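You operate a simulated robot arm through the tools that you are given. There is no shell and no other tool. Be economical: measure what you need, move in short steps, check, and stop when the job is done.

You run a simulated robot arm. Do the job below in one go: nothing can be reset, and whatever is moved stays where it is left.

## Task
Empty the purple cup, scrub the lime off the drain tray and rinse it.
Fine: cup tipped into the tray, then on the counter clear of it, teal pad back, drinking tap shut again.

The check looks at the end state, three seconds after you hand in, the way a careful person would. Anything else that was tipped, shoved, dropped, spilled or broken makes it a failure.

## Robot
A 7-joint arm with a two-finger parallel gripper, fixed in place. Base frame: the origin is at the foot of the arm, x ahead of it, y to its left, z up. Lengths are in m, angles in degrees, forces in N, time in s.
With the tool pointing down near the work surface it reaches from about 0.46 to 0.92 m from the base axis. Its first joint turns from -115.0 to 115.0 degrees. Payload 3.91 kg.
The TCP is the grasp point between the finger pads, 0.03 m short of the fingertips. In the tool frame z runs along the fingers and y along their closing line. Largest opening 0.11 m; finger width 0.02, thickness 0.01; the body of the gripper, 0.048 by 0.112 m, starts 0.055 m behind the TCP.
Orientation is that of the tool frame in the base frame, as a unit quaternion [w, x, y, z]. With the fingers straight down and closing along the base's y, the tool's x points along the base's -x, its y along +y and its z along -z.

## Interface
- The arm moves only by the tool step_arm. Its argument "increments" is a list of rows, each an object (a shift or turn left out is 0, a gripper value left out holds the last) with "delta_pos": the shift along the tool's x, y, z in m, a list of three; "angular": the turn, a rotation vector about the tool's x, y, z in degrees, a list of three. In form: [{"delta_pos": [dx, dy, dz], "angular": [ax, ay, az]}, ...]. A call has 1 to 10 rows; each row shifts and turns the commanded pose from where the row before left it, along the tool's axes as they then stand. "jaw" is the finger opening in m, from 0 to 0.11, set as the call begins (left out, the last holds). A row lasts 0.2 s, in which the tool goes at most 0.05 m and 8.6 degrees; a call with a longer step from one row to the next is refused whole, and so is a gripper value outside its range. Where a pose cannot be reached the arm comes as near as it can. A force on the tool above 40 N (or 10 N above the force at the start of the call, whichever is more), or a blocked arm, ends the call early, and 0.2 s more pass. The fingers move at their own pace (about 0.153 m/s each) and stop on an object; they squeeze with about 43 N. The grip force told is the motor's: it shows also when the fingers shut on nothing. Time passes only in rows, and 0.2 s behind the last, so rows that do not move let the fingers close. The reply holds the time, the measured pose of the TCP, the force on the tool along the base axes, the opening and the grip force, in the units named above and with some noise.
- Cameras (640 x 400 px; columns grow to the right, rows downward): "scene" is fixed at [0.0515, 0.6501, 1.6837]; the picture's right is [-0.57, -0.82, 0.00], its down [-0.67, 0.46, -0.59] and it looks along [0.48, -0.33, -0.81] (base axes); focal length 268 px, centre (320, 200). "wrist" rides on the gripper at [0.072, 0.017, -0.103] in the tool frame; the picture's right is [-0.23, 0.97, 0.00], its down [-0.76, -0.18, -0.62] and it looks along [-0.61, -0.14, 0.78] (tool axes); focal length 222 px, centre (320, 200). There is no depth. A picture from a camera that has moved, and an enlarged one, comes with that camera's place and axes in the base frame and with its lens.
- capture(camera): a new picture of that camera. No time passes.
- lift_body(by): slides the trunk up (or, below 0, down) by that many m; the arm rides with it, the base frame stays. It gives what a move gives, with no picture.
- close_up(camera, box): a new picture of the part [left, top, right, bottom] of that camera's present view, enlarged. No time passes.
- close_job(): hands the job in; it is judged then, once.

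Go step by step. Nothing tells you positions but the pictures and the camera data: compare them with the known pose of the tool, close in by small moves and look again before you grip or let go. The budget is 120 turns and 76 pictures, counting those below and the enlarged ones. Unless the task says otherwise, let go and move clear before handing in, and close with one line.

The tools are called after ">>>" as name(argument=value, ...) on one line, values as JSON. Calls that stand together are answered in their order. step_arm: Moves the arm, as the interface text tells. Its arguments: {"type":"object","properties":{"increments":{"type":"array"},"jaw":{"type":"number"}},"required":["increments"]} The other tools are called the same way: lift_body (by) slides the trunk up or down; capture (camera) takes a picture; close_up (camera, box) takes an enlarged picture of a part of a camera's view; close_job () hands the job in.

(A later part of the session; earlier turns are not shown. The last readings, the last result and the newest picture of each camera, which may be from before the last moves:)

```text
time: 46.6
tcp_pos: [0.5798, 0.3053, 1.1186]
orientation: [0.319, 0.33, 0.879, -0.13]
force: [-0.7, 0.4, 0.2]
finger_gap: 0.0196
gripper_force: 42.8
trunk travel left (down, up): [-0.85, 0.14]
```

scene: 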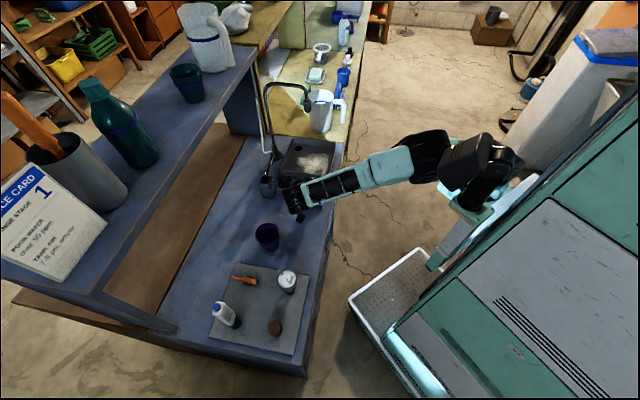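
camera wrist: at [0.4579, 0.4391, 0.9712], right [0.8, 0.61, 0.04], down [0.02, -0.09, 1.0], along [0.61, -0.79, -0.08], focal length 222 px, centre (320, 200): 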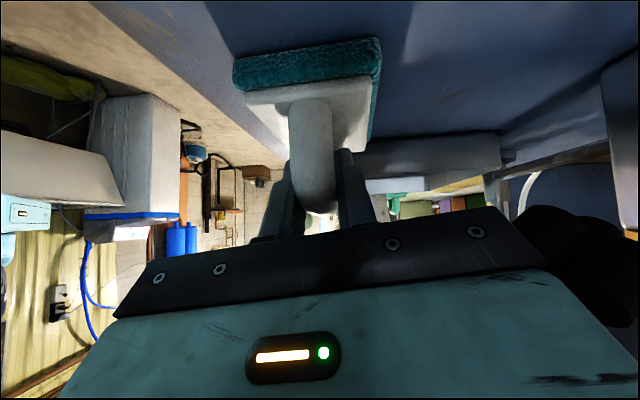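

Tracking is good again and the orientation is right. I continue down to a hover over the tray.

>>> step_arm(increments=[{"delta_pos": [-0.0066, -0.0013, 0.0358]}, {"delta_pos": [-0.0066, -0.0013, 0.0358]}, {"delta_pos": [-0.0067, -0.0013, 0.0359]}, {}])

>>> capture(camera="wrist")

>>> close_up(camera="scene", box=[230, 70, 370, 210])

```text
time: 47.6
tcp_pos: [0.6436, 0.247, 1.0557]
orientation: [0.319, 0.332, 0.878, -0.127]
force: [-0.5, -0.5, -0.5]
finger_gap: 0.0197
gripper_force: 42.7
trunk travel left (down, up): [-0.85, 0.14]
```

```text
36 pictures are left
camera wrist: at [0.5633, 0.3407, 1.0861], right [0.78, 0.61, 0.14], down [0.02, -0.24, 0.97], along [0.63, -0.75, -0.2], focal length 222 px, centre (320, 200)
```

wrist: 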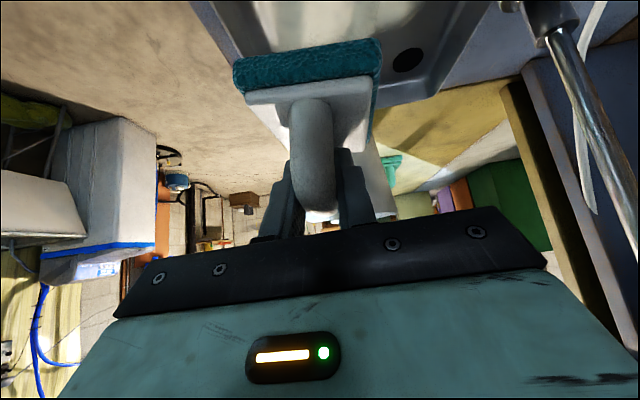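

```text
2.86 times, centred on (300, 140) of scene
camera zoom: at [0.0515, 0.6501, 1.6837], right [-0.57, -0.82, 0.0], down [-0.67, 0.46, -0.59], along [0.48, -0.33, -0.81], focal length 765 px, centre (377, 371)
```

zoom: 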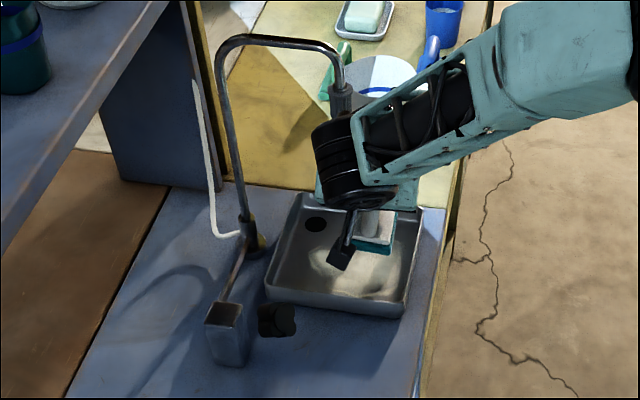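

There is good clearance to the spout. I centre over the lime a little and lower toward the tray floor.

>>> step_arm(increments=[{"delta_pos": [-0.0109, 0.0146, 0.0089]}, {"delta_pos": [0.026, 0.0008, 0.0305]}, {"delta_pos": [0.0228, 0.0007, 0.0266]}, {}])

>>> capture(camera="wrist")

>>> close_up(camera="scene", box=[230, 70, 370, 210])

```text
time: 48.6
tcp_pos: [0.6621, 0.2482, 0.9812]
orientation: [0.32, 0.333, 0.878, -0.127]
force: [1.0, -0.2, -0.7]
finger_gap: 0.0193
gripper_force: 42.8
trunk travel left (down, up): [-0.85, 0.14]
```

```text
34 pictures are left
camera wrist: at [0.5823, 0.3435, 1.0112], right [0.78, 0.61, 0.14], down [0.02, -0.24, 0.97], along [0.63, -0.75, -0.2], focal length 222 px, centre (320, 200)
```

wrist: 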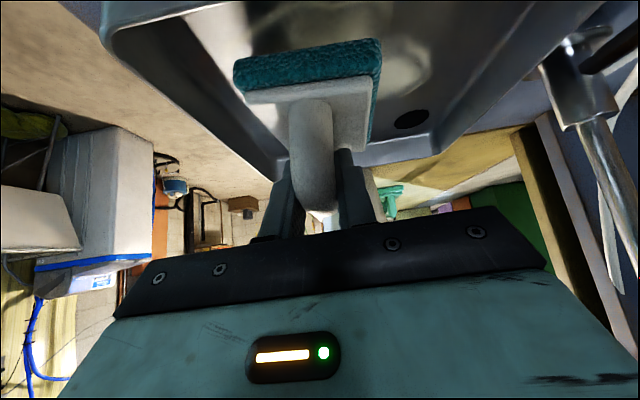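

```text
2.86 times, centred on (300, 140) of scene
camera zoom: at [0.0515, 0.6501, 1.6837], right [-0.57, -0.82, 0.0], down [-0.67, 0.46, -0.59], along [0.48, -0.33, -0.81], focal length 765 px, centre (377, 371)
```

zoom: 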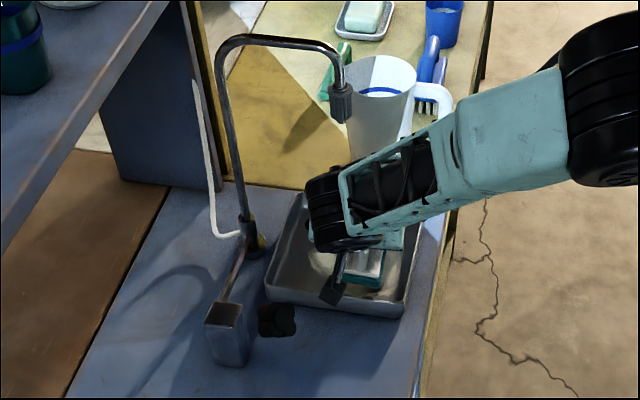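

Now I lower in small steps to touch the tray floor.

>>> step_arm(increments=[{"delta_pos": [0.0046, 0.0001, 0.0053]}, {"delta_pos": [0.0046, 0.0001, 0.0053]}, {}])

>>> step_arm(increments=[{"delta_pos": [0.0026, 0.0001, 0.003]}, {}])

>>> step_arm(increments=[{"delta_pos": [0.0013, 0, 0.0015]}, {}])

```text
time: 49.4
tcp_pos: [0.6621, 0.249, 0.9658]
orientation: [0.32, 0.333, 0.878, -0.127]
force: [-0.7, -0.5, 0.6]
finger_gap: 0.0196
gripper_force: 43.4
trunk travel left (down, up): [-0.85, 0.14]
```

```text
time: 50.0
tcp_pos: [0.6636, 0.2491, 0.9633]
orientation: [0.32, 0.332, 0.878, -0.126]
force: [3.1, 4.2, 14.4]
finger_gap: 0.0199
gripper_force: 42.8
trunk travel left (down, up): [-0.85, 0.14]
```

```text
time: 50.6
tcp_pos: [0.6623, 0.249, 0.9605]
orientation: [0.321, 0.332, 0.878, -0.127]
force: [1.7, 1.7, 22.1]
finger_gap: 0.0198
gripper_force: 43.3
trunk travel left (down, up): [-0.85, 0.14]
```

Contact at about 20 N. I scrub with gentle strokes across and along the lime.

>>> step_arm(increments=[{"delta_pos": [0.0006, -0.015, -0.0001]}, {"delta_pos": [-0.0006, 0.015, 0.0001]}, {"delta_pos": [-0.0006, 0.015, 0.0001]}, {"delta_pos": [-0.0006, 0.015, 0.0001]}, {"delta_pos": [-0.0006, 0.015, 0.0001]}])

>>> close_up(camera="scene", box=[230, 70, 370, 210])

```text
time: 51.8
tcp_pos: [0.6928, 0.2823, 0.9601]
orientation: [0.319, 0.333, 0.878, -0.128]
force: [-2.2, -1.9, 10.5]
finger_gap: 0.0197
gripper_force: 42.8
trunk travel left (down, up): [-0.85, 0.14]
```

```text
2.86 times, centred on (300, 140) of scene
camera zoom: at [0.0515, 0.6501, 1.6837], right [-0.57, -0.82, 0.0], down [-0.67, 0.46, -0.59], along [0.48, -0.33, -0.81], focal length 765 px, centre (377, 371)
```

zoom: 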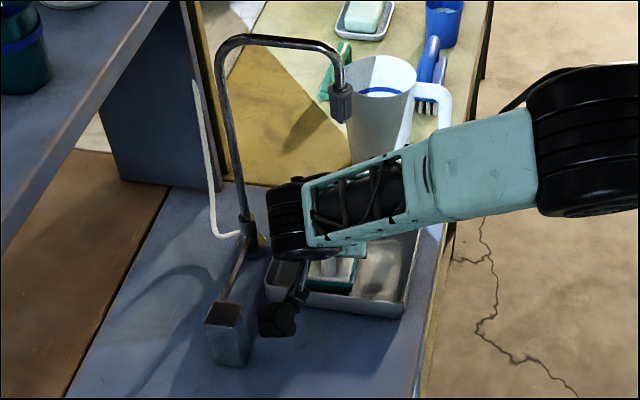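

Force fell to 10 N, fine. I move along the tray and stroke back.

>>> step_arm(increments=[{"delta_pos": [-0.0114, -0.0005, 0.0098]}, {"delta_pos": [-0.0114, -0.0005, 0.0098]}, {"delta_pos": [0.0006, -0.015, -0.0001]}, {"delta_pos": [0.0006, -0.015, -0.0001]}, {"delta_pos": [0.0006, -0.015, -0.0001]}, {"delta_pos": [0.0006, -0.015, -0.0001]}, {"delta_pos": [0.0114, 0.0005, -0.0098]}, {"delta_pos": [0.0114, 0.0005, -0.0098]}])

>>> step_arm(increments=[{"delta_pos": [0.0114, 0.0005, -0.0098]}, {"delta_pos": [-0.0006, 0.015, 0.0001]}, {"delta_pos": [-0.0006, 0.015, 0.0001]}, {"delta_pos": [-0.0114, -0.0005, 0.0098]}, {"delta_pos": [-0.0114, -0.0005, 0.0098]}, {"delta_pos": [-0.0114, -0.0005, 0.0098]}, {"delta_pos": [0.0006, -0.015, -0.0001]}, {"delta_pos": [0.0006, -0.015, -0.0001]}, {"delta_pos": [0.0114, 0.0005, -0.0098]}, {"delta_pos": [0.0114, 0.0005, -0.0098]}])

>>> close_up(camera="scene", box=[230, 70, 370, 210])

```text
time: 53.6
tcp_pos: [0.6513, 0.2389, 0.9582]
orientation: [0.319, 0.333, 0.878, -0.128]
force: [1.6, -2.1, 15.6]
finger_gap: 0.0195
gripper_force: 42.7
trunk travel left (down, up): [-0.85, 0.14]
```

```text
time: 55.8
tcp_pos: [0.6513, 0.2383, 0.9591]
orientation: [0.32, 0.333, 0.878, -0.127]
force: [-0.6, -0.2, 1.2]
finger_gap: 0.0195
gripper_force: 43.4
trunk travel left (down, up): [-0.85, 0.14]
```

```text
2.86 times, centred on (300, 140) of scene
camera zoom: at [0.0515, 0.6501, 1.6837], right [-0.57, -0.82, 0.0], down [-0.67, 0.46, -0.59], along [0.48, -0.33, -0.81], focal length 765 px, centre (377, 371)
```

zoom: 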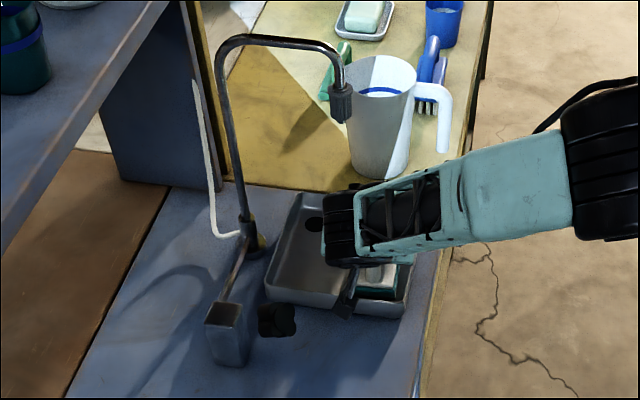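

Contact has become light. I press about 2 mm more and repeat the pattern, then look.

>>> step_arm(increments=[{"delta_pos": [0.0013, 0, 0.0015]}, {}])

>>> capture(camera="wrist")

```text
time: 56.4
tcp_pos: [0.6514, 0.2398, 0.9575]
orientation: [0.32, 0.333, 0.878, -0.127]
force: [-1.0, -0.4, 13.9]
finger_gap: 0.0197
gripper_force: 43.4
trunk travel left (down, up): [-0.85, 0.14]
```

```text
30 pictures are left
camera wrist: at [0.5716, 0.3342, 0.9892], right [0.78, 0.61, 0.14], down [0.02, -0.24, 0.97], along [0.63, -0.75, -0.2], focal length 222 px, centre (320, 200)
```

wrist: 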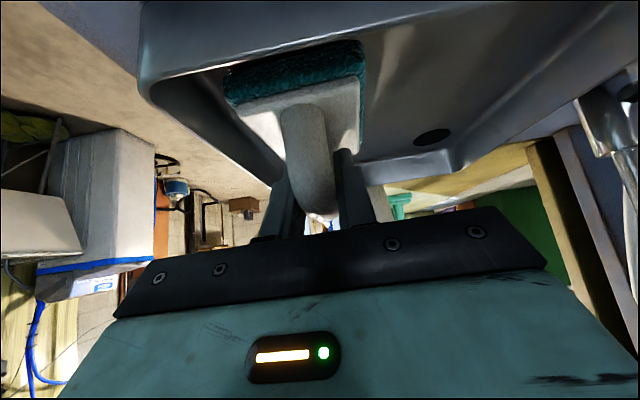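

Most of the visible floor looks clean. I do one more full pattern with this pressure.

>>> step_arm(increments=[{"delta_pos": [0.0002, -0.005, 0]}, {"delta_pos": [-0.0114, -0.0005, 0.0098]}, {"delta_pos": [-0.0114, -0.0005, 0.0098]}, {"delta_pos": [-0.0114, -0.0005, 0.0098]}, {"delta_pos": [-0.0006, 0.015, 0.0001]}, {"delta_pos": [-0.0006, 0.015, 0.0001]}, {"delta_pos": [-0.0006, 0.015, 0.0001]}, {"delta_pos": [-0.0006, 0.015, 0.0001]}, {"delta_pos": [-0.0002, 0.007, 0]}, {"delta_pos": [0.0114, 0.0005, -0.0098]}])

>>> step_arm(increments=[{"delta_pos": [0.0114, 0.0005, -0.0098]}, {"delta_pos": [0.0006, -0.015, -0.0001]}, {"delta_pos": [0.0006, -0.015, -0.0001]}, {"delta_pos": [0.0006, -0.015, -0.0001]}, {"delta_pos": [0.0006, -0.015, -0.0001]}, {"delta_pos": [0.0114, 0.0005, -0.0098]}, {"delta_pos": [0.0114, 0.0005, -0.0098]}, {"delta_pos": [-0.0006, 0.015, 0.0001]}, {"delta_pos": [-0.0006, 0.015, 0.0001]}])

```text
time: 58.6
tcp_pos: [0.7143, 0.2644, 0.9579]
orientation: [0.318, 0.333, 0.879, -0.128]
force: [0.2, -0.8, -1.5]
finger_gap: 0.0197
gripper_force: 43.0
trunk travel left (down, up): [-0.85, 0.14]
```

```text
time: 60.6
tcp_pos: [0.6622, 0.2721, 0.9574]
orientation: [0.319, 0.331, 0.879, -0.126]
force: [-0.2, 0.7, -1.3]
finger_gap: 0.0196
gripper_force: 42.4
trunk travel left (down, up): [-0.85, 0.14]
```

The pad has settled in the grip and is just off the floor. I lift to inspect the tray.

>>> step_arm(increments=[{"delta_pos": [-0.026, -0.0008, -0.0305]}, {"delta_pos": [-0.026, -0.0008, -0.0305]}, {}])

>>> capture(camera="wrist")

>>> close_up(camera="scene", box=[230, 70, 370, 210])

```text
time: 61.4
tcp_pos: [0.6629, 0.2727, 1.037]
orientation: [0.319, 0.333, 0.878, -0.128]
force: [0.4, -0.5, -0.4]
finger_gap: 0.0196
gripper_force: 42.9
trunk travel left (down, up): [-0.85, 0.14]
```

```text
29 pictures are left
camera wrist: at [0.5826, 0.3667, 1.0684], right [0.78, 0.61, 0.13], down [0.02, -0.24, 0.97], along [0.63, -0.75, -0.2], focal length 222 px, centre (320, 200)
```

wrist: 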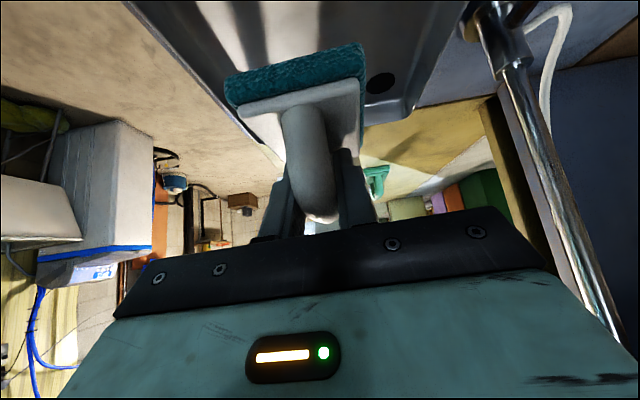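

```text
2.86 times, centred on (300, 140) of scene
camera zoom: at [0.0515, 0.6501, 1.6837], right [-0.57, -0.82, 0.0], down [-0.67, 0.46, -0.59], along [0.48, -0.33, -0.81], focal length 765 px, centre (377, 371)
```

zoom: 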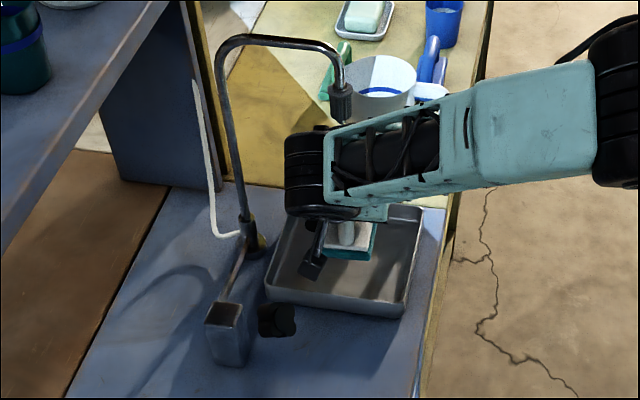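

>>> close_up(camera="scene", box=[278, 130, 342, 190])

>>> close_up(camera="wrist", box=[120, 0, 520, 150])

```text
6.67 times, centred on (310, 160) of scene
camera zoom: at [0.0515, 0.6501, 1.6837], right [-0.57, -0.82, 0.0], down [-0.67, 0.46, -0.59], along [0.48, -0.33, -0.81], focal length 1784 px, centre (387, 467)
```

zoom: 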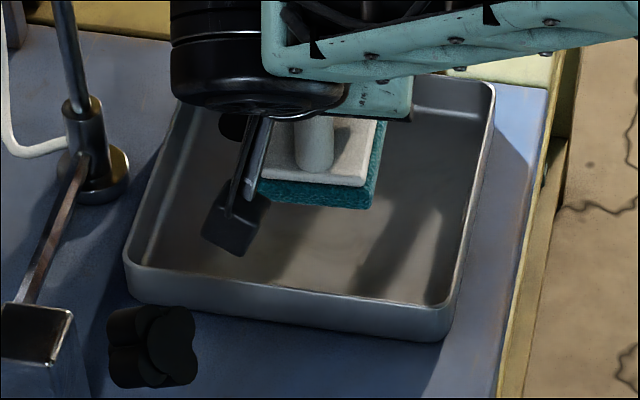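

```text
1.60 times, centred on (320, 75) of wrist
camera zoom: at [0.5826, 0.3667, 1.0684], right [0.78, 0.61, 0.13], down [0.02, -0.24, 0.97], along [0.63, -0.75, -0.2], focal length 355 px, centre (320, 400)
```

zoom: 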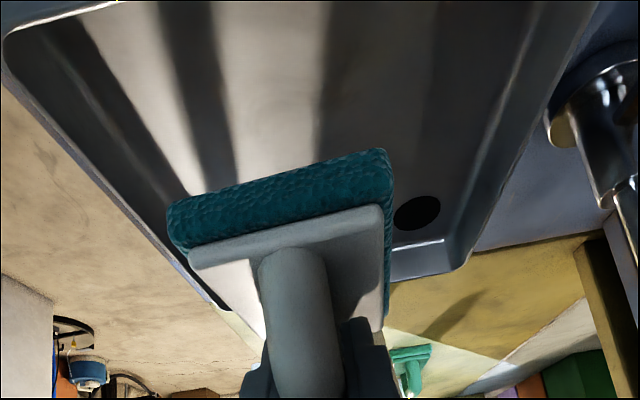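

The lime looks gone from what shows. I carry the pad back toward its place, high and clear of the knob, then look at the bare tray.

>>> step_arm(increments=[{"delta_pos": [0.0013, -0.035, -0.0002]}, {"delta_pos": [0.0304, 0.0013, -0.026]}, {"delta_pos": [-0.0228, -0.0007, -0.0267]}, {"delta_pos": [-0.0228, -0.0007, -0.0267]}, {"delta_pos": [0.0304, 0.0013, -0.026]}, {}])

>>> step_arm(increments=[{"delta_pos": [0.0304, 0.0013, -0.026]}, {"delta_pos": [0.0304, 0.0013, -0.026]}, {"delta_pos": [0.0304, 0.0013, -0.026]}, {}])

```text
time: 62.8
tcp_pos: [0.5864, 0.2963, 1.1076]
orientation: [0.319, 0.337, 0.876, -0.131]
force: [0.6, -0.2, -0.7]
finger_gap: 0.0194
gripper_force: 42.8
trunk travel left (down, up): [-0.85, 0.14]
```

```text
time: 63.8
tcp_pos: [0.545, 0.3558, 1.1146]
orientation: [0.31, 0.38, 0.861, -0.137]
force: [0.2, -0.3, -1.2]
finger_gap: 0.0195
gripper_force: 42.6
trunk travel left (down, up): [-0.85, 0.14]
```

The arm lags near its limit here, as before; the low trunk allowed this pose when I gripped the pad. I shift away from the knob and lower the trunk some.

>>> step_arm(increments=[{"delta_pos": [0.001, -0.03, 0]}, {"delta_pos": [-0.0228, -0.0007, -0.0267]}, {"delta_pos": [-0.0228, -0.0007, -0.0267]}, {}])

>>> lift_body(by=-0.1)

>>> close_up(camera="scene", box=[230, 110, 350, 230])

```text
time: 64.3
tcp_pos: [0.5516, 0.3099, 1.0997]
orientation: [0.315, 0.4, 0.845, -0.163]
force: [0.5, -0.2, -0.3]
finger_gap: 0.0196
gripper_force: 42.6
trunk travel left (down, up): [-0.85, 0.14]
stopped in row 2: the arm was blocked; the commanded pose is now the measured one
```

```text
time: 65.6
tcp_pos: [0.5515, 0.3096, 1.0004]
orientation: [0.314, 0.4, 0.845, -0.163]
force: [-0.6, -0.9, -0.8]
finger_gap: 0.0196
gripper_force: 42.9
trunk travel left (down, up): [-0.75, 0.24]
```

```text
3.33 times, centred on (290, 170) of scene
camera zoom: at [0.0515, 0.6501, 1.6837], right [-0.57, -0.82, 0.0], down [-0.67, 0.46, -0.59], along [0.48, -0.33, -0.81], focal length 892 px, centre (420, 300)
```

zoom: 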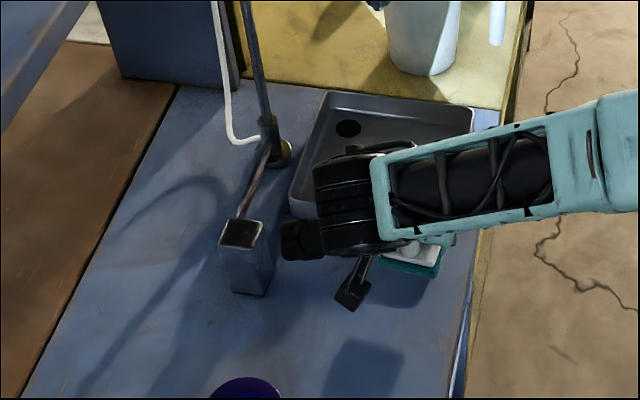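

The arm seems to need a different joint branch there. I'll raise, swing the level pad about the vertical to the natural pose, travel that way, and swing back over its place as I did the first time.

>>> lift_body(by=0.1)

>>> step_arm(increments=[{"angular": [-5.29, -0.19, -5.98]}, {"angular": [-5.29, -0.19, -5.98]}, {"angular": [-5.29, -0.19, -5.98]}, {"angular": [-5.29, -0.19, -5.98]}, {"angular": [-5.29, -0.19, -5.98]}, {"angular": [-5.29, -0.19, -5.98]}])

>>> step_arm(increments=[{"angular": [-5.29, -0.19, -5.98]}, {"angular": [-5.29, -0.19, -5.98]}, {"angular": [-5.29, -0.19, -5.98]}, {"angular": [-5.29, -0.19, -5.98]}, {"angular": [-5.29, -0.19, -5.98]}, {}])

```text
time: 66.9
tcp_pos: [0.5523, 0.3109, 1.0991]
orientation: [0.314, 0.401, 0.845, -0.164]
force: [-0.6, -0.4, -0.7]
finger_gap: 0.0195
gripper_force: 43.0
trunk travel left (down, up): [-0.85, 0.14]
```

```text
time: 68.1
tcp_pos: [0.6147, 0.246, 1.0839]
orientation: [0.348, 0.183, 0.913, -0.104]
force: [-0.5, -0.2, -1.0]
finger_gap: 0.0198
gripper_force: 43.3
trunk travel left (down, up): [-0.85, 0.14]
stopped in row 5: the arm was blocked; the commanded pose is now the measured one
```

```text
time: 69.5
tcp_pos: [0.6265, 0.2272, 1.0768]
orientation: [0.348, -0.128, 0.929, 0.001]
force: [0.1, 0.5, -0.7]
finger_gap: 0.0198
gripper_force: 42.8
trunk travel left (down, up): [-0.85, 0.14]
```

The pad is now held level in the natural direction. I back away from the spout and rise.

>>> step_arm(increments=[{"delta_pos": [-0.002, 0.0092, -0.04]}, {"delta_pos": [-0.002, 0.0092, -0.04]}, {"delta_pos": [-0.002, 0.0092, -0.04]}, {"delta_pos": [-0.002, 0.0092, -0.04]}, {}])

>>> lift_body(by=-0.1)

>>> capture(camera="scene")

```text
time: 70.3
tcp_pos: [0.6238, 0.1582, 1.1403]
orientation: [0.349, -0.046, 0.934, -0.069]
force: [0.3, 0.3, 0.3]
finger_gap: 0.0197
gripper_force: 42.8
trunk travel left (down, up): [-0.85, 0.14]
stopped in row 3: the arm was blocked; the commanded pose is now the measured one
```

```text
time: 71.6
tcp_pos: [0.6246, 0.1581, 1.0423]
orientation: [0.351, -0.045, 0.933, -0.069]
force: [0.1, -0.4, -0.3]
finger_gap: 0.0195
gripper_force: 43.2
trunk travel left (down, up): [-0.75, 0.24]
```

```text
24 pictures are left
```

scene: 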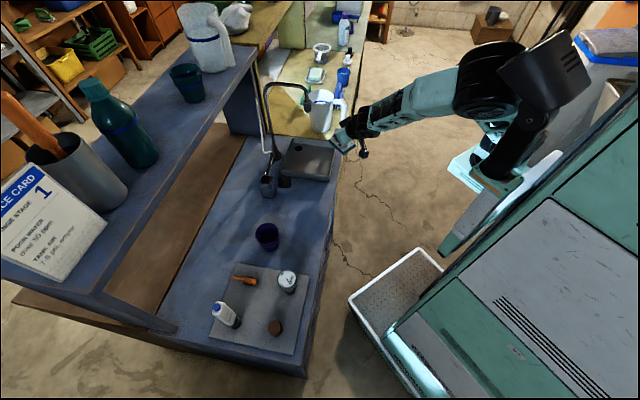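

The tray is plainly visible now; I check it closely, and test turning the tool further back to its natural heading.

>>> close_up(camera="scene", box=[270, 125, 350, 190])

>>> step_arm(increments=[{"angular": [-4.6, -0.6, -5.2]}, {"angular": [-4.6, -0.6, -5.2]}, {"angular": [-4.6, -0.6, -5.2]}, {}])

```text
6.15 times, centred on (310, 158) of scene
camera zoom: at [0.0515, 0.6501, 1.6837], right [-0.57, -0.82, 0.0], down [-0.67, 0.46, -0.59], along [0.48, -0.33, -0.81], focal length 1647 px, centre (382, 462)
```

zoom: 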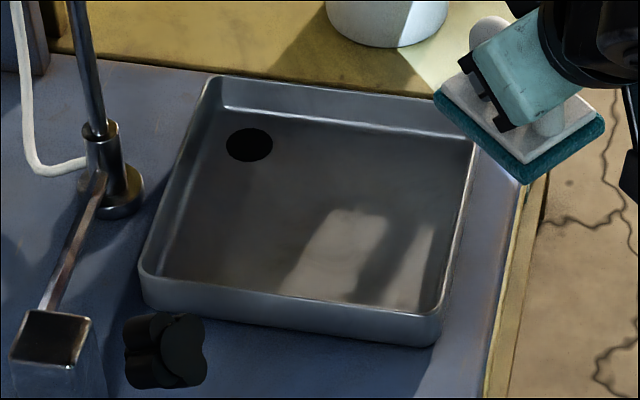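

```text
time: 72.6
tcp_pos: [0.6187, 0.1679, 1.0456]
orientation: [0.345, -0.222, 0.912, 0.008]
force: [0.1, 0.3, -0.6]
finger_gap: 0.0197
gripper_force: 43.4
trunk travel left (down, up): [-0.75, 0.24]
```

The tray floor is clean; the pale patch is only sunlight. The arm tracks well again, so I continue turning and retreat.

>>> step_arm(increments=[{"angular": [-4.9, 0, -5.7]}, {"angular": [-4.9, 0, -5.7]}, {"delta_pos": [-0.005, 0.02, -0.03]}, {"delta_pos": [-0.005, 0.02, -0.03]}, {"delta_pos": [-0.005, 0.02, -0.03]}, {"delta_pos": [-0.005, 0.02, -0.03]}, {}])

```text
time: 74.2
tcp_pos: [0.5212, 0.2023, 1.1363]
orientation: [0.322, -0.337, 0.883, 0.051]
force: [0.6, 0.6, -1.0]
finger_gap: 0.0197
gripper_force: 43.5
out of reach, approached as far as the arm can: row 6
trunk travel left (down, up): [-0.75, 0.24]
```

Tracking is fine. I lower the trunk to the height I used before and lift the arm back up.

>>> lift_body(by=-0.1)

>>> step_arm(increments=[{"delta_pos": [-0.0241, -0.0051, -0.0315]}, {"delta_pos": [-0.0241, -0.0051, -0.0315]}, {"delta_pos": [-0.0241, -0.0051, -0.0315]}, {}])

```text
time: 75.5
tcp_pos: [0.5213, 0.201, 1.0365]
orientation: [0.322, -0.339, 0.883, 0.051]
force: [-0.4, 1.1, -0.2]
finger_gap: 0.0197
gripper_force: 43.2
trunk travel left (down, up): [-0.65, 0.34]
```

```text
time: 76.5
tcp_pos: [0.5193, 0.2012, 1.1564]
orientation: [0.322, -0.338, 0.883, 0.051]
force: [-0.5, -0.1, -0.8]
finger_gap: 0.0193
gripper_force: 43.0
trunk travel left (down, up): [-0.65, 0.34]
```

Now across toward the pad's side of the counter, high, and restore the level heading I started from.

>>> step_arm(increments=[{"delta_pos": [-0.0116, 0.0397, 0]}, {"delta_pos": [-0.0116, 0.0397, 0]}, {"delta_pos": [-0.0116, 0.0397, 0]}, {"delta_pos": [-0.0116, 0.0397, 0]}, {"delta_pos": [-0.0116, 0.0397, 0]}, {"delta_pos": [-0.0116, 0.0397, 0]}, {"delta_pos": [-0.0116, 0.0397, 0]}, {"angular": [-6.15, -1.55, -1.85]}, {"angular": [-6.15, -1.55, -1.85]}, {}])

>>> step_arm(increments=[{}])

```text
time: 78.7
tcp_pos: [0.3919, 0.4604, 1.1691]
orientation: [0.309, -0.399, 0.851, 0.145]
force: [0.7, 0.7, -0.3]
finger_gap: 0.0197
gripper_force: 43.1
trunk travel left (down, up): [-0.65, 0.34]
```

```text
time: 79.1
tcp_pos: [0.3916, 0.4601, 1.1689]
orientation: [0.309, -0.398, 0.852, 0.144]
force: [-0.1, 0.6, 0.1]
finger_gap: 0.0196
gripper_force: 43.2
trunk travel left (down, up): [-0.65, 0.34]
```

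Now I repeat the swing I used the first time.

>>> step_arm(increments=[{"angular": [5.03, 0, 6.0]}, {"angular": [5.03, 0, 6.0]}, {"angular": [5.03, 0, 6.0]}, {"angular": [5.03, 0, 6.0]}, {"angular": [5.03, 0, 6.0]}, {"angular": [5.03, 0, 6.0]}])

>>> step_arm(increments=[{"angular": [5.03, 0, 6.0]}, {"angular": [5.03, 0, 6.0]}, {"angular": [5.03, 0, 6.0]}, {"angular": [5.03, 0, 6.0]}, {}])

```text
time: 80.5
tcp_pos: [0.4126, 0.4511, 1.1895]
orientation: [0.346, -0.001, 0.938, 0.016]
force: [-0.2, -0.6, -0.6]
finger_gap: 0.0195
gripper_force: 43.1
trunk travel left (down, up): [-0.65, 0.34]
```

```text
time: 81.5
tcp_pos: [0.4076, 0.4255, 1.2833]
orientation: [0.31, 0.263, 0.914, 0.008]
force: [0.1, 0.1, -0.2]
finger_gap: 0.0193
gripper_force: 43.2
trunk travel left (down, up): [-0.65, 0.34]
stopped in row 5: the arm was blocked; the commanded pose is now the measured one
```

The joint posture differs this time, so that swing hits a limit. Simpler plan: turn back to the natural heading, set the pad down flat at its place, regrip it from straight above and turn it there.

>>> step_arm(increments=[{"angular": [-4.09, 0.28, -6.78]}, {"angular": [-4.09, 0.28, -6.78]}, {"angular": [-4.09, 0.28, -6.78]}, {"angular": [-4.09, 0.28, -6.78]}, {"angular": [-4.09, 0.28, -6.78]}, {"angular": [-4.09, 0.28, -6.78]}, {"angular": [-4.09, 0.28, -6.78]}, {"angular": [-4.09, 0.28, -6.78]}, {"angular": [-4.09, 0.28, -6.78]}, {"angular": [-4.09, 0.28, -6.78]}])

>>> step_arm(increments=[{}])

```text
time: 83.7
tcp_pos: [0.4003, 0.4332, 1.2687]
orientation: [0.301, -0.41, 0.85, 0.135]
force: [0.9, -0.1, -0.4]
finger_gap: 0.0195
gripper_force: 42.8
trunk travel left (down, up): [-0.65, 0.34]
```

```text
time: 84.1
tcp_pos: [0.3994, 0.4318, 1.2676]
orientation: [0.303, -0.408, 0.851, 0.134]
force: [-0.5, -1.2, -0.7]
finger_gap: 0.0196
gripper_force: 43.3
trunk travel left (down, up): [-0.65, 0.34]
```

I move to a hover above the pad's place.

>>> step_arm(increments=[{"delta_pos": [0.0186, -0.012, 0.0362]}, {"delta_pos": [0.0186, -0.012, 0.0362]}, {"delta_pos": [0.0186, -0.012, 0.0362]}, {"delta_pos": [0.0186, -0.012, 0.0362]}, {"delta_pos": [0.0186, -0.012, 0.0362]}, {"delta_pos": [0.0186, -0.012, 0.0362]}, {}])

>>> close_up(camera="scene", box=[230, 150, 350, 270])

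```text
time: 85.7
tcp_pos: [0.4905, 0.4208, 1.0291]
orientation: [0.303, -0.408, 0.851, 0.134]
force: [0.0, 0.0, -0.7]
finger_gap: 0.0197
gripper_force: 42.8
trunk travel left (down, up): [-0.65, 0.34]
```

```text
3.33 times, centred on (290, 210) of scene
camera zoom: at [0.0515, 0.6501, 1.6837], right [-0.57, -0.82, 0.0], down [-0.67, 0.46, -0.59], along [0.48, -0.33, -0.81], focal length 892 px, centre (420, 167)
```

zoom: 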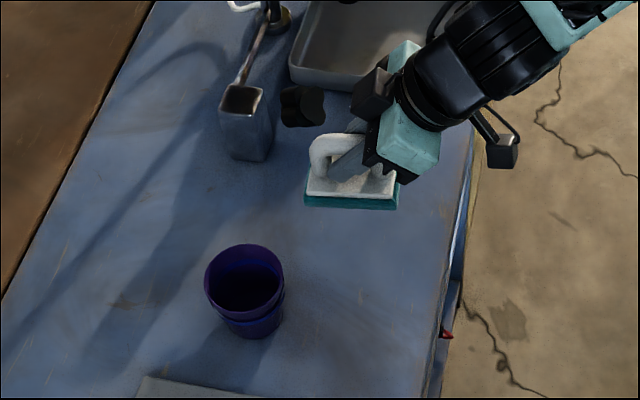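

The pad hangs level over its spot. I lower it to contact.

>>> step_arm(increments=[{"delta_pos": [0.0188, 0.0006, 0.0234]}, {"delta_pos": [0.0188, 0.0006, 0.0234]}, {}])

>>> step_arm(increments=[{"delta_pos": [0.0031, 0.0001, 0.0039]}, {"delta_pos": [0.0031, 0.0001, 0.0039]}, {}])

>>> step_arm(increments=[{"delta_pos": [0.0019, 0.0001, 0.0023]}, {}])

```text
time: 86.5
tcp_pos: [0.4908, 0.4221, 0.9694]
orientation: [0.302, -0.408, 0.851, 0.133]
force: [0.1, 0.0, -1.1]
finger_gap: 0.0197
gripper_force: 43.0
trunk travel left (down, up): [-0.65, 0.34]
```

```text
time: 87.3
tcp_pos: [0.49, 0.4221, 0.9601]
orientation: [0.302, -0.408, 0.851, 0.133]
force: [-0.1, -0.6, -0.9]
finger_gap: 0.0196
gripper_force: 43.3
trunk travel left (down, up): [-0.65, 0.34]
```

```text
time: 87.9
tcp_pos: [0.491, 0.4223, 0.9573]
orientation: [0.301, -0.409, 0.851, 0.134]
force: [0.1, -0.2, -0.6]
finger_gap: 0.0194
gripper_force: 42.7
trunk travel left (down, up): [-0.65, 0.34]
```

>>> step_arm(increments=[{"delta_pos": [0.0019, 0.0001, 0.0023]}, {}])

>>> step_arm(increments=[{"delta_pos": [0.0013, 0, 0.0016]}, {}])

```text
time: 88.5
tcp_pos: [0.4897, 0.4219, 0.9547]
orientation: [0.302, -0.407, 0.851, 0.134]
force: [-0.3, -0.4, 6.0]
finger_gap: 0.0196
gripper_force: 43.3
trunk travel left (down, up): [-0.65, 0.34]
```

```text
time: 89.1
tcp_pos: [0.4915, 0.4227, 0.9533]
orientation: [0.304, -0.407, 0.85, 0.136]
force: [-0.7, -2.1, 22.8]
finger_gap: 0.0196
gripper_force: 42.9
trunk travel left (down, up): [-0.65, 0.34]
```

It rests on the counter. I ease off, open, back straight out and turn the tool to point straight down.

>>> step_arm(increments=[{"delta_pos": [-0.001, 0, -0.0012]}, {}])

>>> step_arm(increments=[{}, {}, {"delta_pos": [0, 0, -0.03]}, {"delta_pos": [0, 0, -0.04]}, {"delta_pos": [0, 0, -0.04]}], jaw=0.06)

>>> step_arm(increments=[{"angular": [0, 8, 0]}, {"angular": [0, 8, 0]}, {"angular": [0, 8, 0]}, {"angular": [0, 8, 0]}, {"angular": [0, 6.6, 0]}, {}])

>>> close_up(camera="scene", box=[230, 150, 350, 270])

```text
time: 89.7
tcp_pos: [0.49, 0.4216, 0.9534]
orientation: [0.303, -0.408, 0.851, 0.134]
force: [3.3, 0.5, 17.6]
finger_gap: 0.0197
gripper_force: 42.9
trunk travel left (down, up): [-0.65, 0.34]
```

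```text
time: 90.9
tcp_pos: [0.4445, 0.368, 1.0385]
orientation: [0.302, -0.409, 0.851, 0.134]
force: [0.7, 0.9, -0.2]
finger_gap: 0.0596
gripper_force: 0.1
trunk travel left (down, up): [-0.65, 0.34]
```

```text
time: 92.3
tcp_pos: [0.4451, 0.3699, 1.0392]
orientation: [0.003, -0.429, 0.903, -0.01]
force: [-0.6, 0.3, 0.9]
finger_gap: 0.0598
gripper_force: 0.1
trunk travel left (down, up): [-0.65, 0.34]
```

```text
3.33 times, centred on (290, 210) of scene
camera zoom: at [0.0515, 0.6501, 1.6837], right [-0.57, -0.82, 0.0], down [-0.67, 0.46, -0.59], along [0.48, -0.33, -0.81], focal length 892 px, centre (420, 167)
```

zoom: 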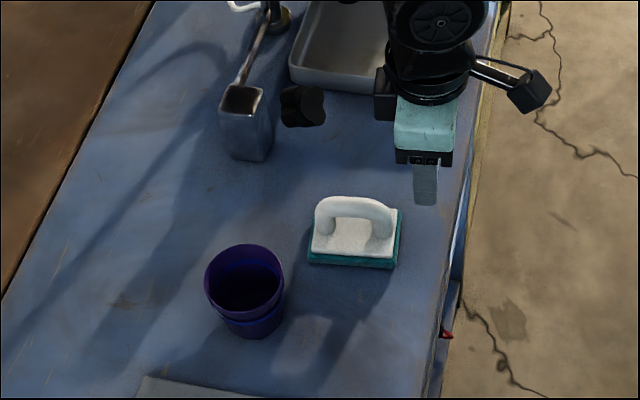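

The pad stands flat, turned about 90°. I take a wrist view for its exact place.

>>> capture(camera="wrist")

```text
20 pictures are left
camera wrist: at [0.3845, 0.3256, 1.1412], right [-0.61, 0.79, -0.02], down [0.61, 0.49, 0.62], along [0.5, 0.37, -0.78], focal length 222 px, centre (320, 200)
```

wrist: 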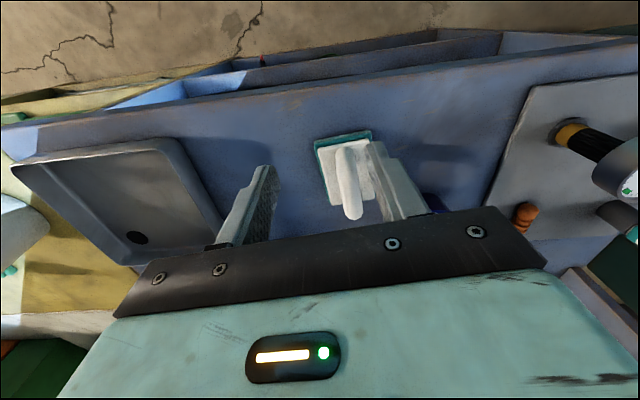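

The handle bar is at about (0.479, 0.436). I centre over it and come straight down.

>>> step_arm(increments=[{"delta_pos": [-0.0364, 0.0077, 0]}, {"delta_pos": [-0.0363, 0.0076, 0]}, {"delta_pos": [0, 0, 0.025]}, {}])

>>> close_up(camera="scene", box=[230, 150, 350, 270])

>>> capture(camera="wrist")

```text
time: 93.3
tcp_pos: [0.4806, 0.4349, 1.0124]
orientation: [0.004, -0.429, 0.903, -0.008]
force: [0.9, -0.1, -0.2]
finger_gap: 0.06
gripper_force: 0.1
trunk travel left (down, up): [-0.65, 0.34]
```

```text
3.33 times, centred on (290, 210) of scene
camera zoom: at [0.0515, 0.6501, 1.6837], right [-0.57, -0.82, 0.0], down [-0.67, 0.46, -0.59], along [0.48, -0.33, -0.81], focal length 892 px, centre (420, 167)
```

zoom: 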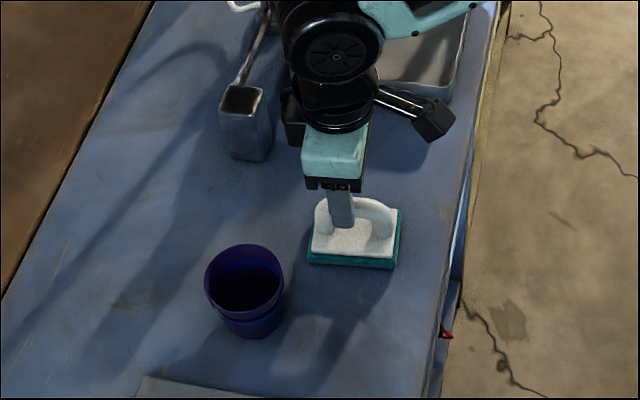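

```text
18 pictures are left
camera wrist: at [0.4199, 0.3923, 1.1158], right [-0.61, 0.79, -0.02], down [0.61, 0.49, 0.63], along [0.5, 0.37, -0.78], focal length 222 px, centre (320, 200)
```

wrist: 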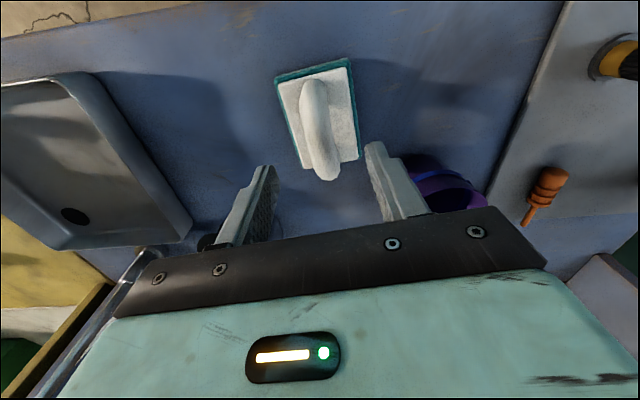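

Centred. Lowering and gripping.

>>> step_arm(increments=[{"delta_pos": [0, 0, 0.025]}, {"delta_pos": [0, 0, 0.027]}, {}])

>>> step_arm(increments=[{}, {}], jaw=0.0)

>>> step_arm(increments=[{"delta_pos": [0, 0, -0.03]}, {"delta_pos": [0, 0, -0.03]}, {"angular": [0, 0, 8]}, {"angular": [0, 0, 8]}, {"angular": [0, 0, 8]}, {"angular": [0, 0, 8]}, {}])

```text
time: 94.1
tcp_pos: [0.4831, 0.4358, 0.9616]
orientation: [0.004, -0.429, 0.903, -0.009]
force: [0.3, -0.4, -0.7]
finger_gap: 0.06
gripper_force: 0.1
trunk travel left (down, up): [-0.65, 0.34]
```

```text
time: 94.7
tcp_pos: [0.4824, 0.4355, 0.9618]
orientation: [0.003, -0.428, 0.904, -0.009]
force: [0.3, -0.3, -1.0]
finger_gap: 0.0198
gripper_force: 43.1
trunk travel left (down, up): [-0.65, 0.34]
```

```text
time: 96.3
tcp_pos: [0.4814, 0.436, 1.0213]
orientation: [0.006, -0.163, 0.987, -0.007]
force: [0.2, 0.3, -0.9]
finger_gap: 0.0198
gripper_force: 43.5
trunk travel left (down, up): [-0.65, 0.34]
```

The turn works. I continue to the original heading.

>>> step_arm(increments=[{"angular": [0, 0, 8]}, {"angular": [0, 0, 8]}, {"angular": [0, 0, 8]}, {"angular": [0, 0, 8]}, {}])

>>> step_arm(increments=[{"angular": [0, 0, 8]}, {"angular": [0, 0, 8]}, {"angular": [0, 0, 8]}, {"angular": [0, 0, 5]}, {}])

```text
time: 97.5
tcp_pos: [0.4784, 0.4365, 1.0222]
orientation: [0.008, 0.115, 0.993, -0.006]
force: [-0.1, -0.2, -0.8]
finger_gap: 0.0193
gripper_force: 43.3
trunk travel left (down, up): [-0.65, 0.34]
```

```text
time: 98.7
tcp_pos: [0.4791, 0.4355, 1.022]
orientation: [0.009, 0.36, 0.933, -0.004]
force: [0.1, -1.1, -0.9]
finger_gap: 0.0195
gripper_force: 42.9
trunk travel left (down, up): [-0.65, 0.34]
```

Heading matches the original. I shift to the original spot and set it down.

>>> step_arm(increments=[{"delta_pos": [-0.0165, -0.0033, 0]}, {"delta_pos": [0, 0, 0.03]}, {"delta_pos": [0, 0, 0.022]}, {}])

>>> step_arm(increments=[{"delta_pos": [0, 0, 0.005]}, {"delta_pos": [0, 0, 0.003]}, {}])

>>> step_arm(increments=[{"delta_pos": [0, 0, 0.0015]}, {}])

```text
time: 99.7
tcp_pos: [0.491, 0.42, 0.97]
orientation: [0.009, 0.36, 0.933, -0.004]
force: [-0.6, 0.3, -0.3]
finger_gap: 0.0197
gripper_force: 42.9
trunk travel left (down, up): [-0.65, 0.34]
```

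```text
time: 100.5
tcp_pos: [0.4902, 0.421, 0.9623]
orientation: [0.009, 0.36, 0.933, -0.004]
force: [0.5, 1.1, 3.3]
finger_gap: 0.0197
gripper_force: 43.1
trunk travel left (down, up): [-0.65, 0.34]
```

```text
time: 101.1
tcp_pos: [0.4903, 0.4202, 0.9615]
orientation: [0.01, 0.36, 0.933, -0.002]
force: [2.5, 0.9, 10.6]
finger_gap: 0.0196
gripper_force: 42.9
trunk travel left (down, up): [-0.65, 0.34]
```

Contact made. I open, rise straight up and look.

>>> step_arm(increments=[{"delta_pos": [0, 0, -0.0012]}, {}])

>>> step_arm(increments=[{}, {}, {}], jaw=0.05)

>>> step_arm(increments=[{"delta_pos": [0, 0, -0.03]}, {"delta_pos": [0, 0, -0.045]}, {"delta_pos": [0, 0, -0.045]}, {"delta_pos": [0, 0, -0.045]}, {}])

>>> close_up(camera="scene", box=[230, 110, 370, 250])

```text
time: 101.7
tcp_pos: [0.4899, 0.4195, 0.9623]
orientation: [0.009, 0.359, 0.933, -0.003]
force: [1.2, 2.0, 6.5]
finger_gap: 0.0197
gripper_force: 43.2
trunk travel left (down, up): [-0.65, 0.34]
```

```text
time: 102.5
tcp_pos: [0.4906, 0.4201, 0.9621]
orientation: [0.009, 0.358, 0.933, -0.003]
force: [0.3, -0.2, 0.1]
finger_gap: 0.0499
gripper_force: 0.1
trunk travel left (down, up): [-0.65, 0.34]
```

```text
time: 103.7
tcp_pos: [0.4862, 0.4236, 1.1247]
orientation: [0.009, 0.36, 0.933, -0.004]
force: [-0.4, -0.4, 0.5]
finger_gap: 0.0501
gripper_force: 0.0
trunk travel left (down, up): [-0.65, 0.34]
```

```text
2.86 times, centred on (300, 180) of scene
camera zoom: at [0.0515, 0.6501, 1.6837], right [-0.57, -0.82, 0.0], down [-0.67, 0.46, -0.59], along [0.48, -0.33, -0.81], focal length 765 px, centre (377, 257)
```

zoom: 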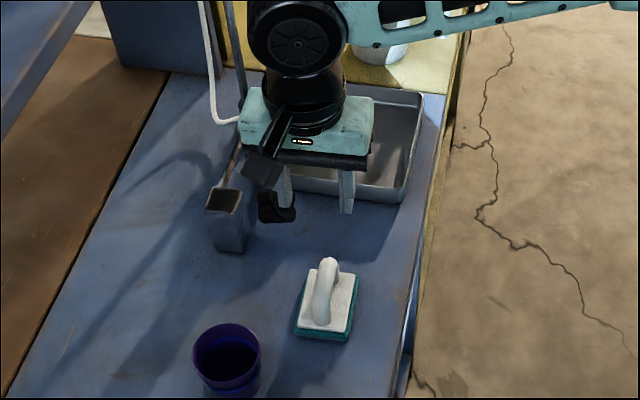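

The pad is back almost exactly where it was. Now the tap: the clover knob faces the robot with a level axis, so I'll turn the tool to natural heading, then level it toward the knob and grip it there.

>>> step_arm(increments=[{"angular": [0, 0, -8]}, {"angular": [0, 0, -8]}, {"angular": [0, 0, -8]}, {"angular": [0, 0, -8]}, {"angular": [0, 0, -8]}, {"angular": [0, 0, -8]}, {"angular": [0, 0, -8]}, {"angular": [0, 0, -8]}, {"angular": [0, 0, -8]}, {"angular": [0, 0, -8]}], jaw=0.08)

>>> step_arm(increments=[{"angular": [0, 0, -8], "delta_pos": [0.04, 0, -0.02]}, {"delta_pos": [0.04, 0, -0.02]}, {"delta_pos": [0.03, 0, -0.03]}, {"delta_pos": [0.03, 0, -0.03], "angular": [0, -8, 0]}, {"angular": [0, -8, 0]}, {"angular": [0, -8, 0]}, {"angular": [0, -8, 0]}, {"angular": [0, -8, 0]}, {"angular": [0, -8, 0]}, {}])

```text
time: 105.9
tcp_pos: [0.4882, 0.422, 1.1277]
orientation: [0.005, -0.325, 0.946, -0.009]
force: [0.4, 0.7, -0.2]
finger_gap: 0.0801
gripper_force: 0.2
trunk travel left (down, up): [-0.65, 0.34]
```

```text
time: 108.1
tcp_pos: [0.3862, 0.3286, 1.2268]
orientation: [0.379, -0.359, 0.84, 0.151]
force: [-0.2, 0.4, 0.6]
finger_gap: 0.0801
gripper_force: 0.0
trunk travel left (down, up): [-0.65, 0.34]
```

Good tracking. I lower the trunk so that a level tool is comfortable, then tilt to level.

>>> lift_body(by=-0.2)

>>> step_arm(increments=[{"angular": [0, -8, 0]}, {"angular": [0, -8, 0]}, {"angular": [0, -8, 0]}, {"angular": [0, -8, 0]}, {"angular": [0, -7, 0]}, {}])

```text
time: 110.3
tcp_pos: [0.3853, 0.3286, 1.0279]
orientation: [0.379, -0.359, 0.839, 0.151]
force: [0.3, 0.2, 0.0]
finger_gap: 0.0802
gripper_force: 0.1
trunk travel left (down, up): [-0.45, 0.54]
```

```text
time: 111.7
tcp_pos: [0.3956, 0.3243, 1.022]
orientation: [0.638, -0.282, 0.67, 0.253]
force: [0.2, 0.4, -0.7]
finger_gap: 0.0801
gripper_force: 0.0
trunk travel left (down, up): [-0.45, 0.54]
```

Level now. I roll the camera side out of the pad's way (45°) and look at the knob.

>>> step_arm(increments=[{"angular": [0, 0, -7.5]}, {"angular": [0, 0, -7.5]}, {"angular": [0, 0, -7.5]}, {"angular": [0, 0, -7.5]}, {"angular": [0, 0, -7.5]}, {"angular": [0, 0, -7.5]}, {}])

>>> capture(camera="wrist")

```text
time: 113.3
tcp_pos: [0.3957, 0.3225, 1.024]
orientation: [0.686, -0.518, 0.511, -0.012]
force: [-0.3, -0.6, -0.3]
finger_gap: 0.08
gripper_force: 0.0
trunk travel left (down, up): [-0.45, 0.54]
```

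```text
16 pictures are left
camera wrist: at [0.3469, 0.2201, 0.9662], right [-0.61, 0.57, -0.55], down [-0.72, -0.1, 0.69], along [0.34, 0.81, 0.48], focal length 222 px, centre (320, 200)
```

wrist: 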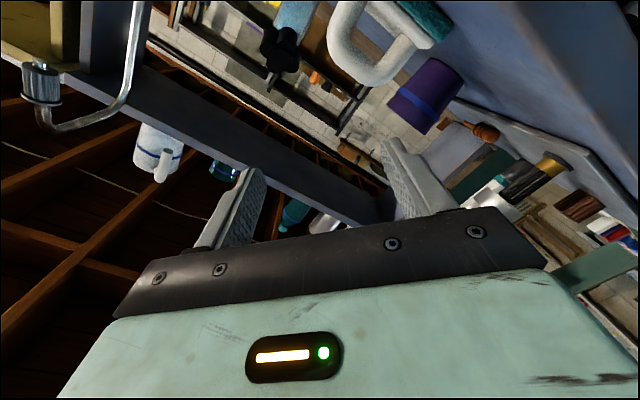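

>>> close_up(camera="wrist", box=[240, 0, 340, 80])

```text
5.00 times, centred on (290, 40) of wrist
camera zoom: at [0.3469, 0.2201, 0.9662], right [-0.61, 0.57, -0.55], down [-0.72, -0.1, 0.69], along [0.34, 0.81, 0.48], focal length 1111 px, centre (470, 1000)
```

zoom: 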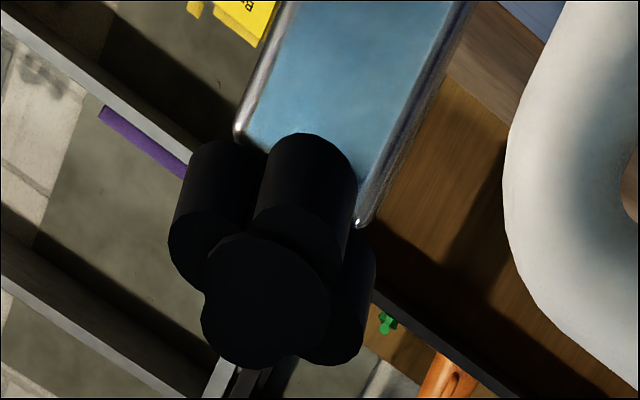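

The knob is at about (0.584, 0.421, 0.996) with lobes up/down/left/right. To keep the hand clear of the pad I roll to jaws-vertical, line up and stop 5 cm short.

>>> step_arm(increments=[{"angular": [0, 0, -7.5]}, {"angular": [0, 0, -7.5]}, {"angular": [0, 0, -7.5]}, {"angular": [0, 0, -7.5]}, {"angular": [0, 0, -7.5]}, {"angular": [0, 0, -7.5]}, {"delta_pos": [0.0305, 0.009, 0]}, {"delta_pos": [0.0305, 0.0089, 0]}, {}])

>>> step_arm(increments=[{"delta_pos": [0, 0, 0.036]}, {"delta_pos": [0, 0, 0.036]}, {"delta_pos": [0, 0, 0.036]}, {"delta_pos": [0, 0, 0.036]}, {}])

>>> capture(camera="wrist")

>>> close_up(camera="scene", box=[240, 130, 340, 230])

```text
time: 115.3
tcp_pos: [0.4281, 0.285, 1.0105]
orientation: [-0.636, 0.674, -0.266, 0.265]
force: [0.4, 0.1, -0.1]
finger_gap: 0.08
gripper_force: 0.1
trunk travel left (down, up): [-0.45, 0.54]
```

```text
time: 116.5
tcp_pos: [0.527, 0.3882, 1.0022]
orientation: [-0.636, 0.675, -0.266, 0.264]
force: [0.3, -1.2, -0.5]
finger_gap: 0.0797
gripper_force: 0.2
trunk travel left (down, up): [-0.45, 0.54]
```

```text
14 pictures are left
camera wrist: at [0.507, 0.2637, 0.9905], right [-0.18, 0.11, -0.98], down [-0.98, 0.09, 0.19], along [0.11, 0.99, 0.09], focal length 222 px, centre (320, 200)
```

wrist: 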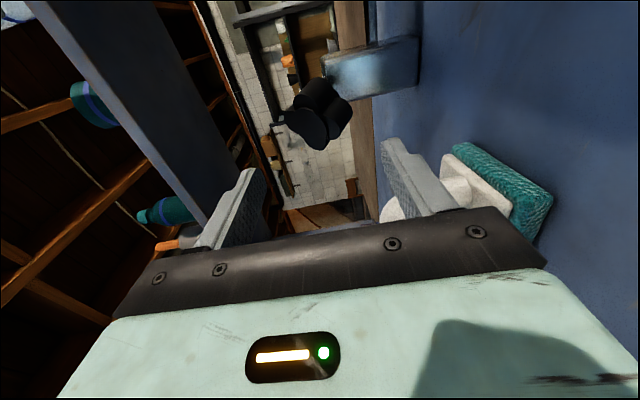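

```text
4.00 times, centred on (290, 180) of scene
camera zoom: at [0.0515, 0.6501, 1.6837], right [-0.57, -0.82, 0.0], down [-0.67, 0.46, -0.59], along [0.48, -0.33, -0.81], focal length 1071 px, centre (440, 280)
```

zoom: 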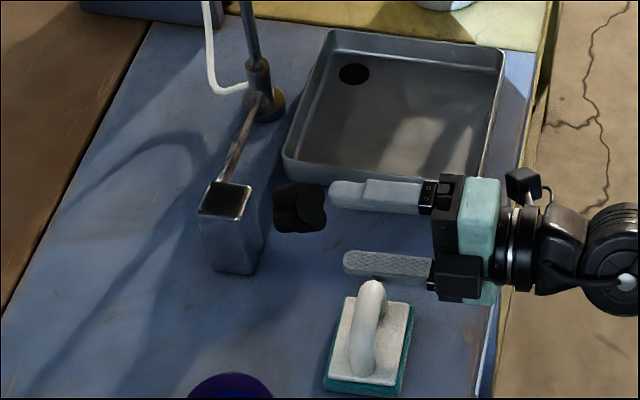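

The tool axis needs to shift 18 mm toward the tray and slightly down. I do that, then slide over the knob.

>>> step_arm(increments=[{"delta_pos": [0.018, 0.0036, 0]}, {"delta_pos": [0, 0, 0.02]}, {"delta_pos": [0, 0, 0.018]}, {"delta_pos": [0, 0, 0.015]}, {}])

>>> close_up(camera="scene", box=[240, 130, 340, 230])

>>> capture(camera="wrist")

```text
time: 117.7
tcp_pos: [0.579, 0.4112, 0.9973]
orientation: [-0.636, 0.674, -0.267, 0.266]
force: [0.6, 0.1, 0.5]
finger_gap: 0.08
gripper_force: 0.1
trunk travel left (down, up): [-0.45, 0.54]
```

```text
4.00 times, centred on (290, 180) of scene
camera zoom: at [0.0515, 0.6501, 1.6837], right [-0.57, -0.82, 0.0], down [-0.67, 0.46, -0.59], along [0.48, -0.33, -0.81], focal length 1071 px, centre (440, 280)
```

zoom: 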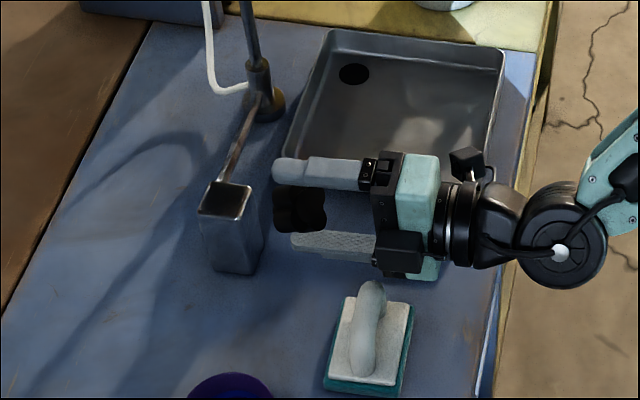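

```text
11 pictures are left
camera wrist: at [0.5573, 0.2868, 0.9856], right [-0.18, 0.11, -0.98], down [-0.98, 0.09, 0.19], along [0.11, 0.99, 0.09], focal length 222 px, centre (320, 200)
```

wrist: 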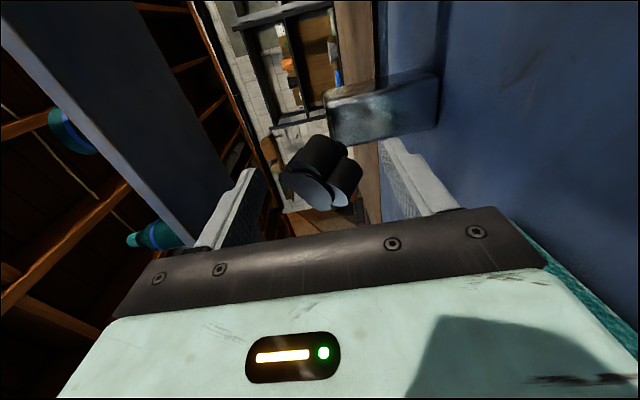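

The knob is centred between the fingers. I close on it.

>>> step_arm(increments=[{}, {}, {}], jaw=0.0)

```text
time: 118.5
tcp_pos: [0.5784, 0.4123, 0.9969]
orientation: [-0.636, 0.674, -0.266, 0.266]
force: [2.5, 0.7, -1.2]
finger_gap: 0.0541
gripper_force: 45.1
trunk travel left (down, up): [-0.45, 0.54]
```

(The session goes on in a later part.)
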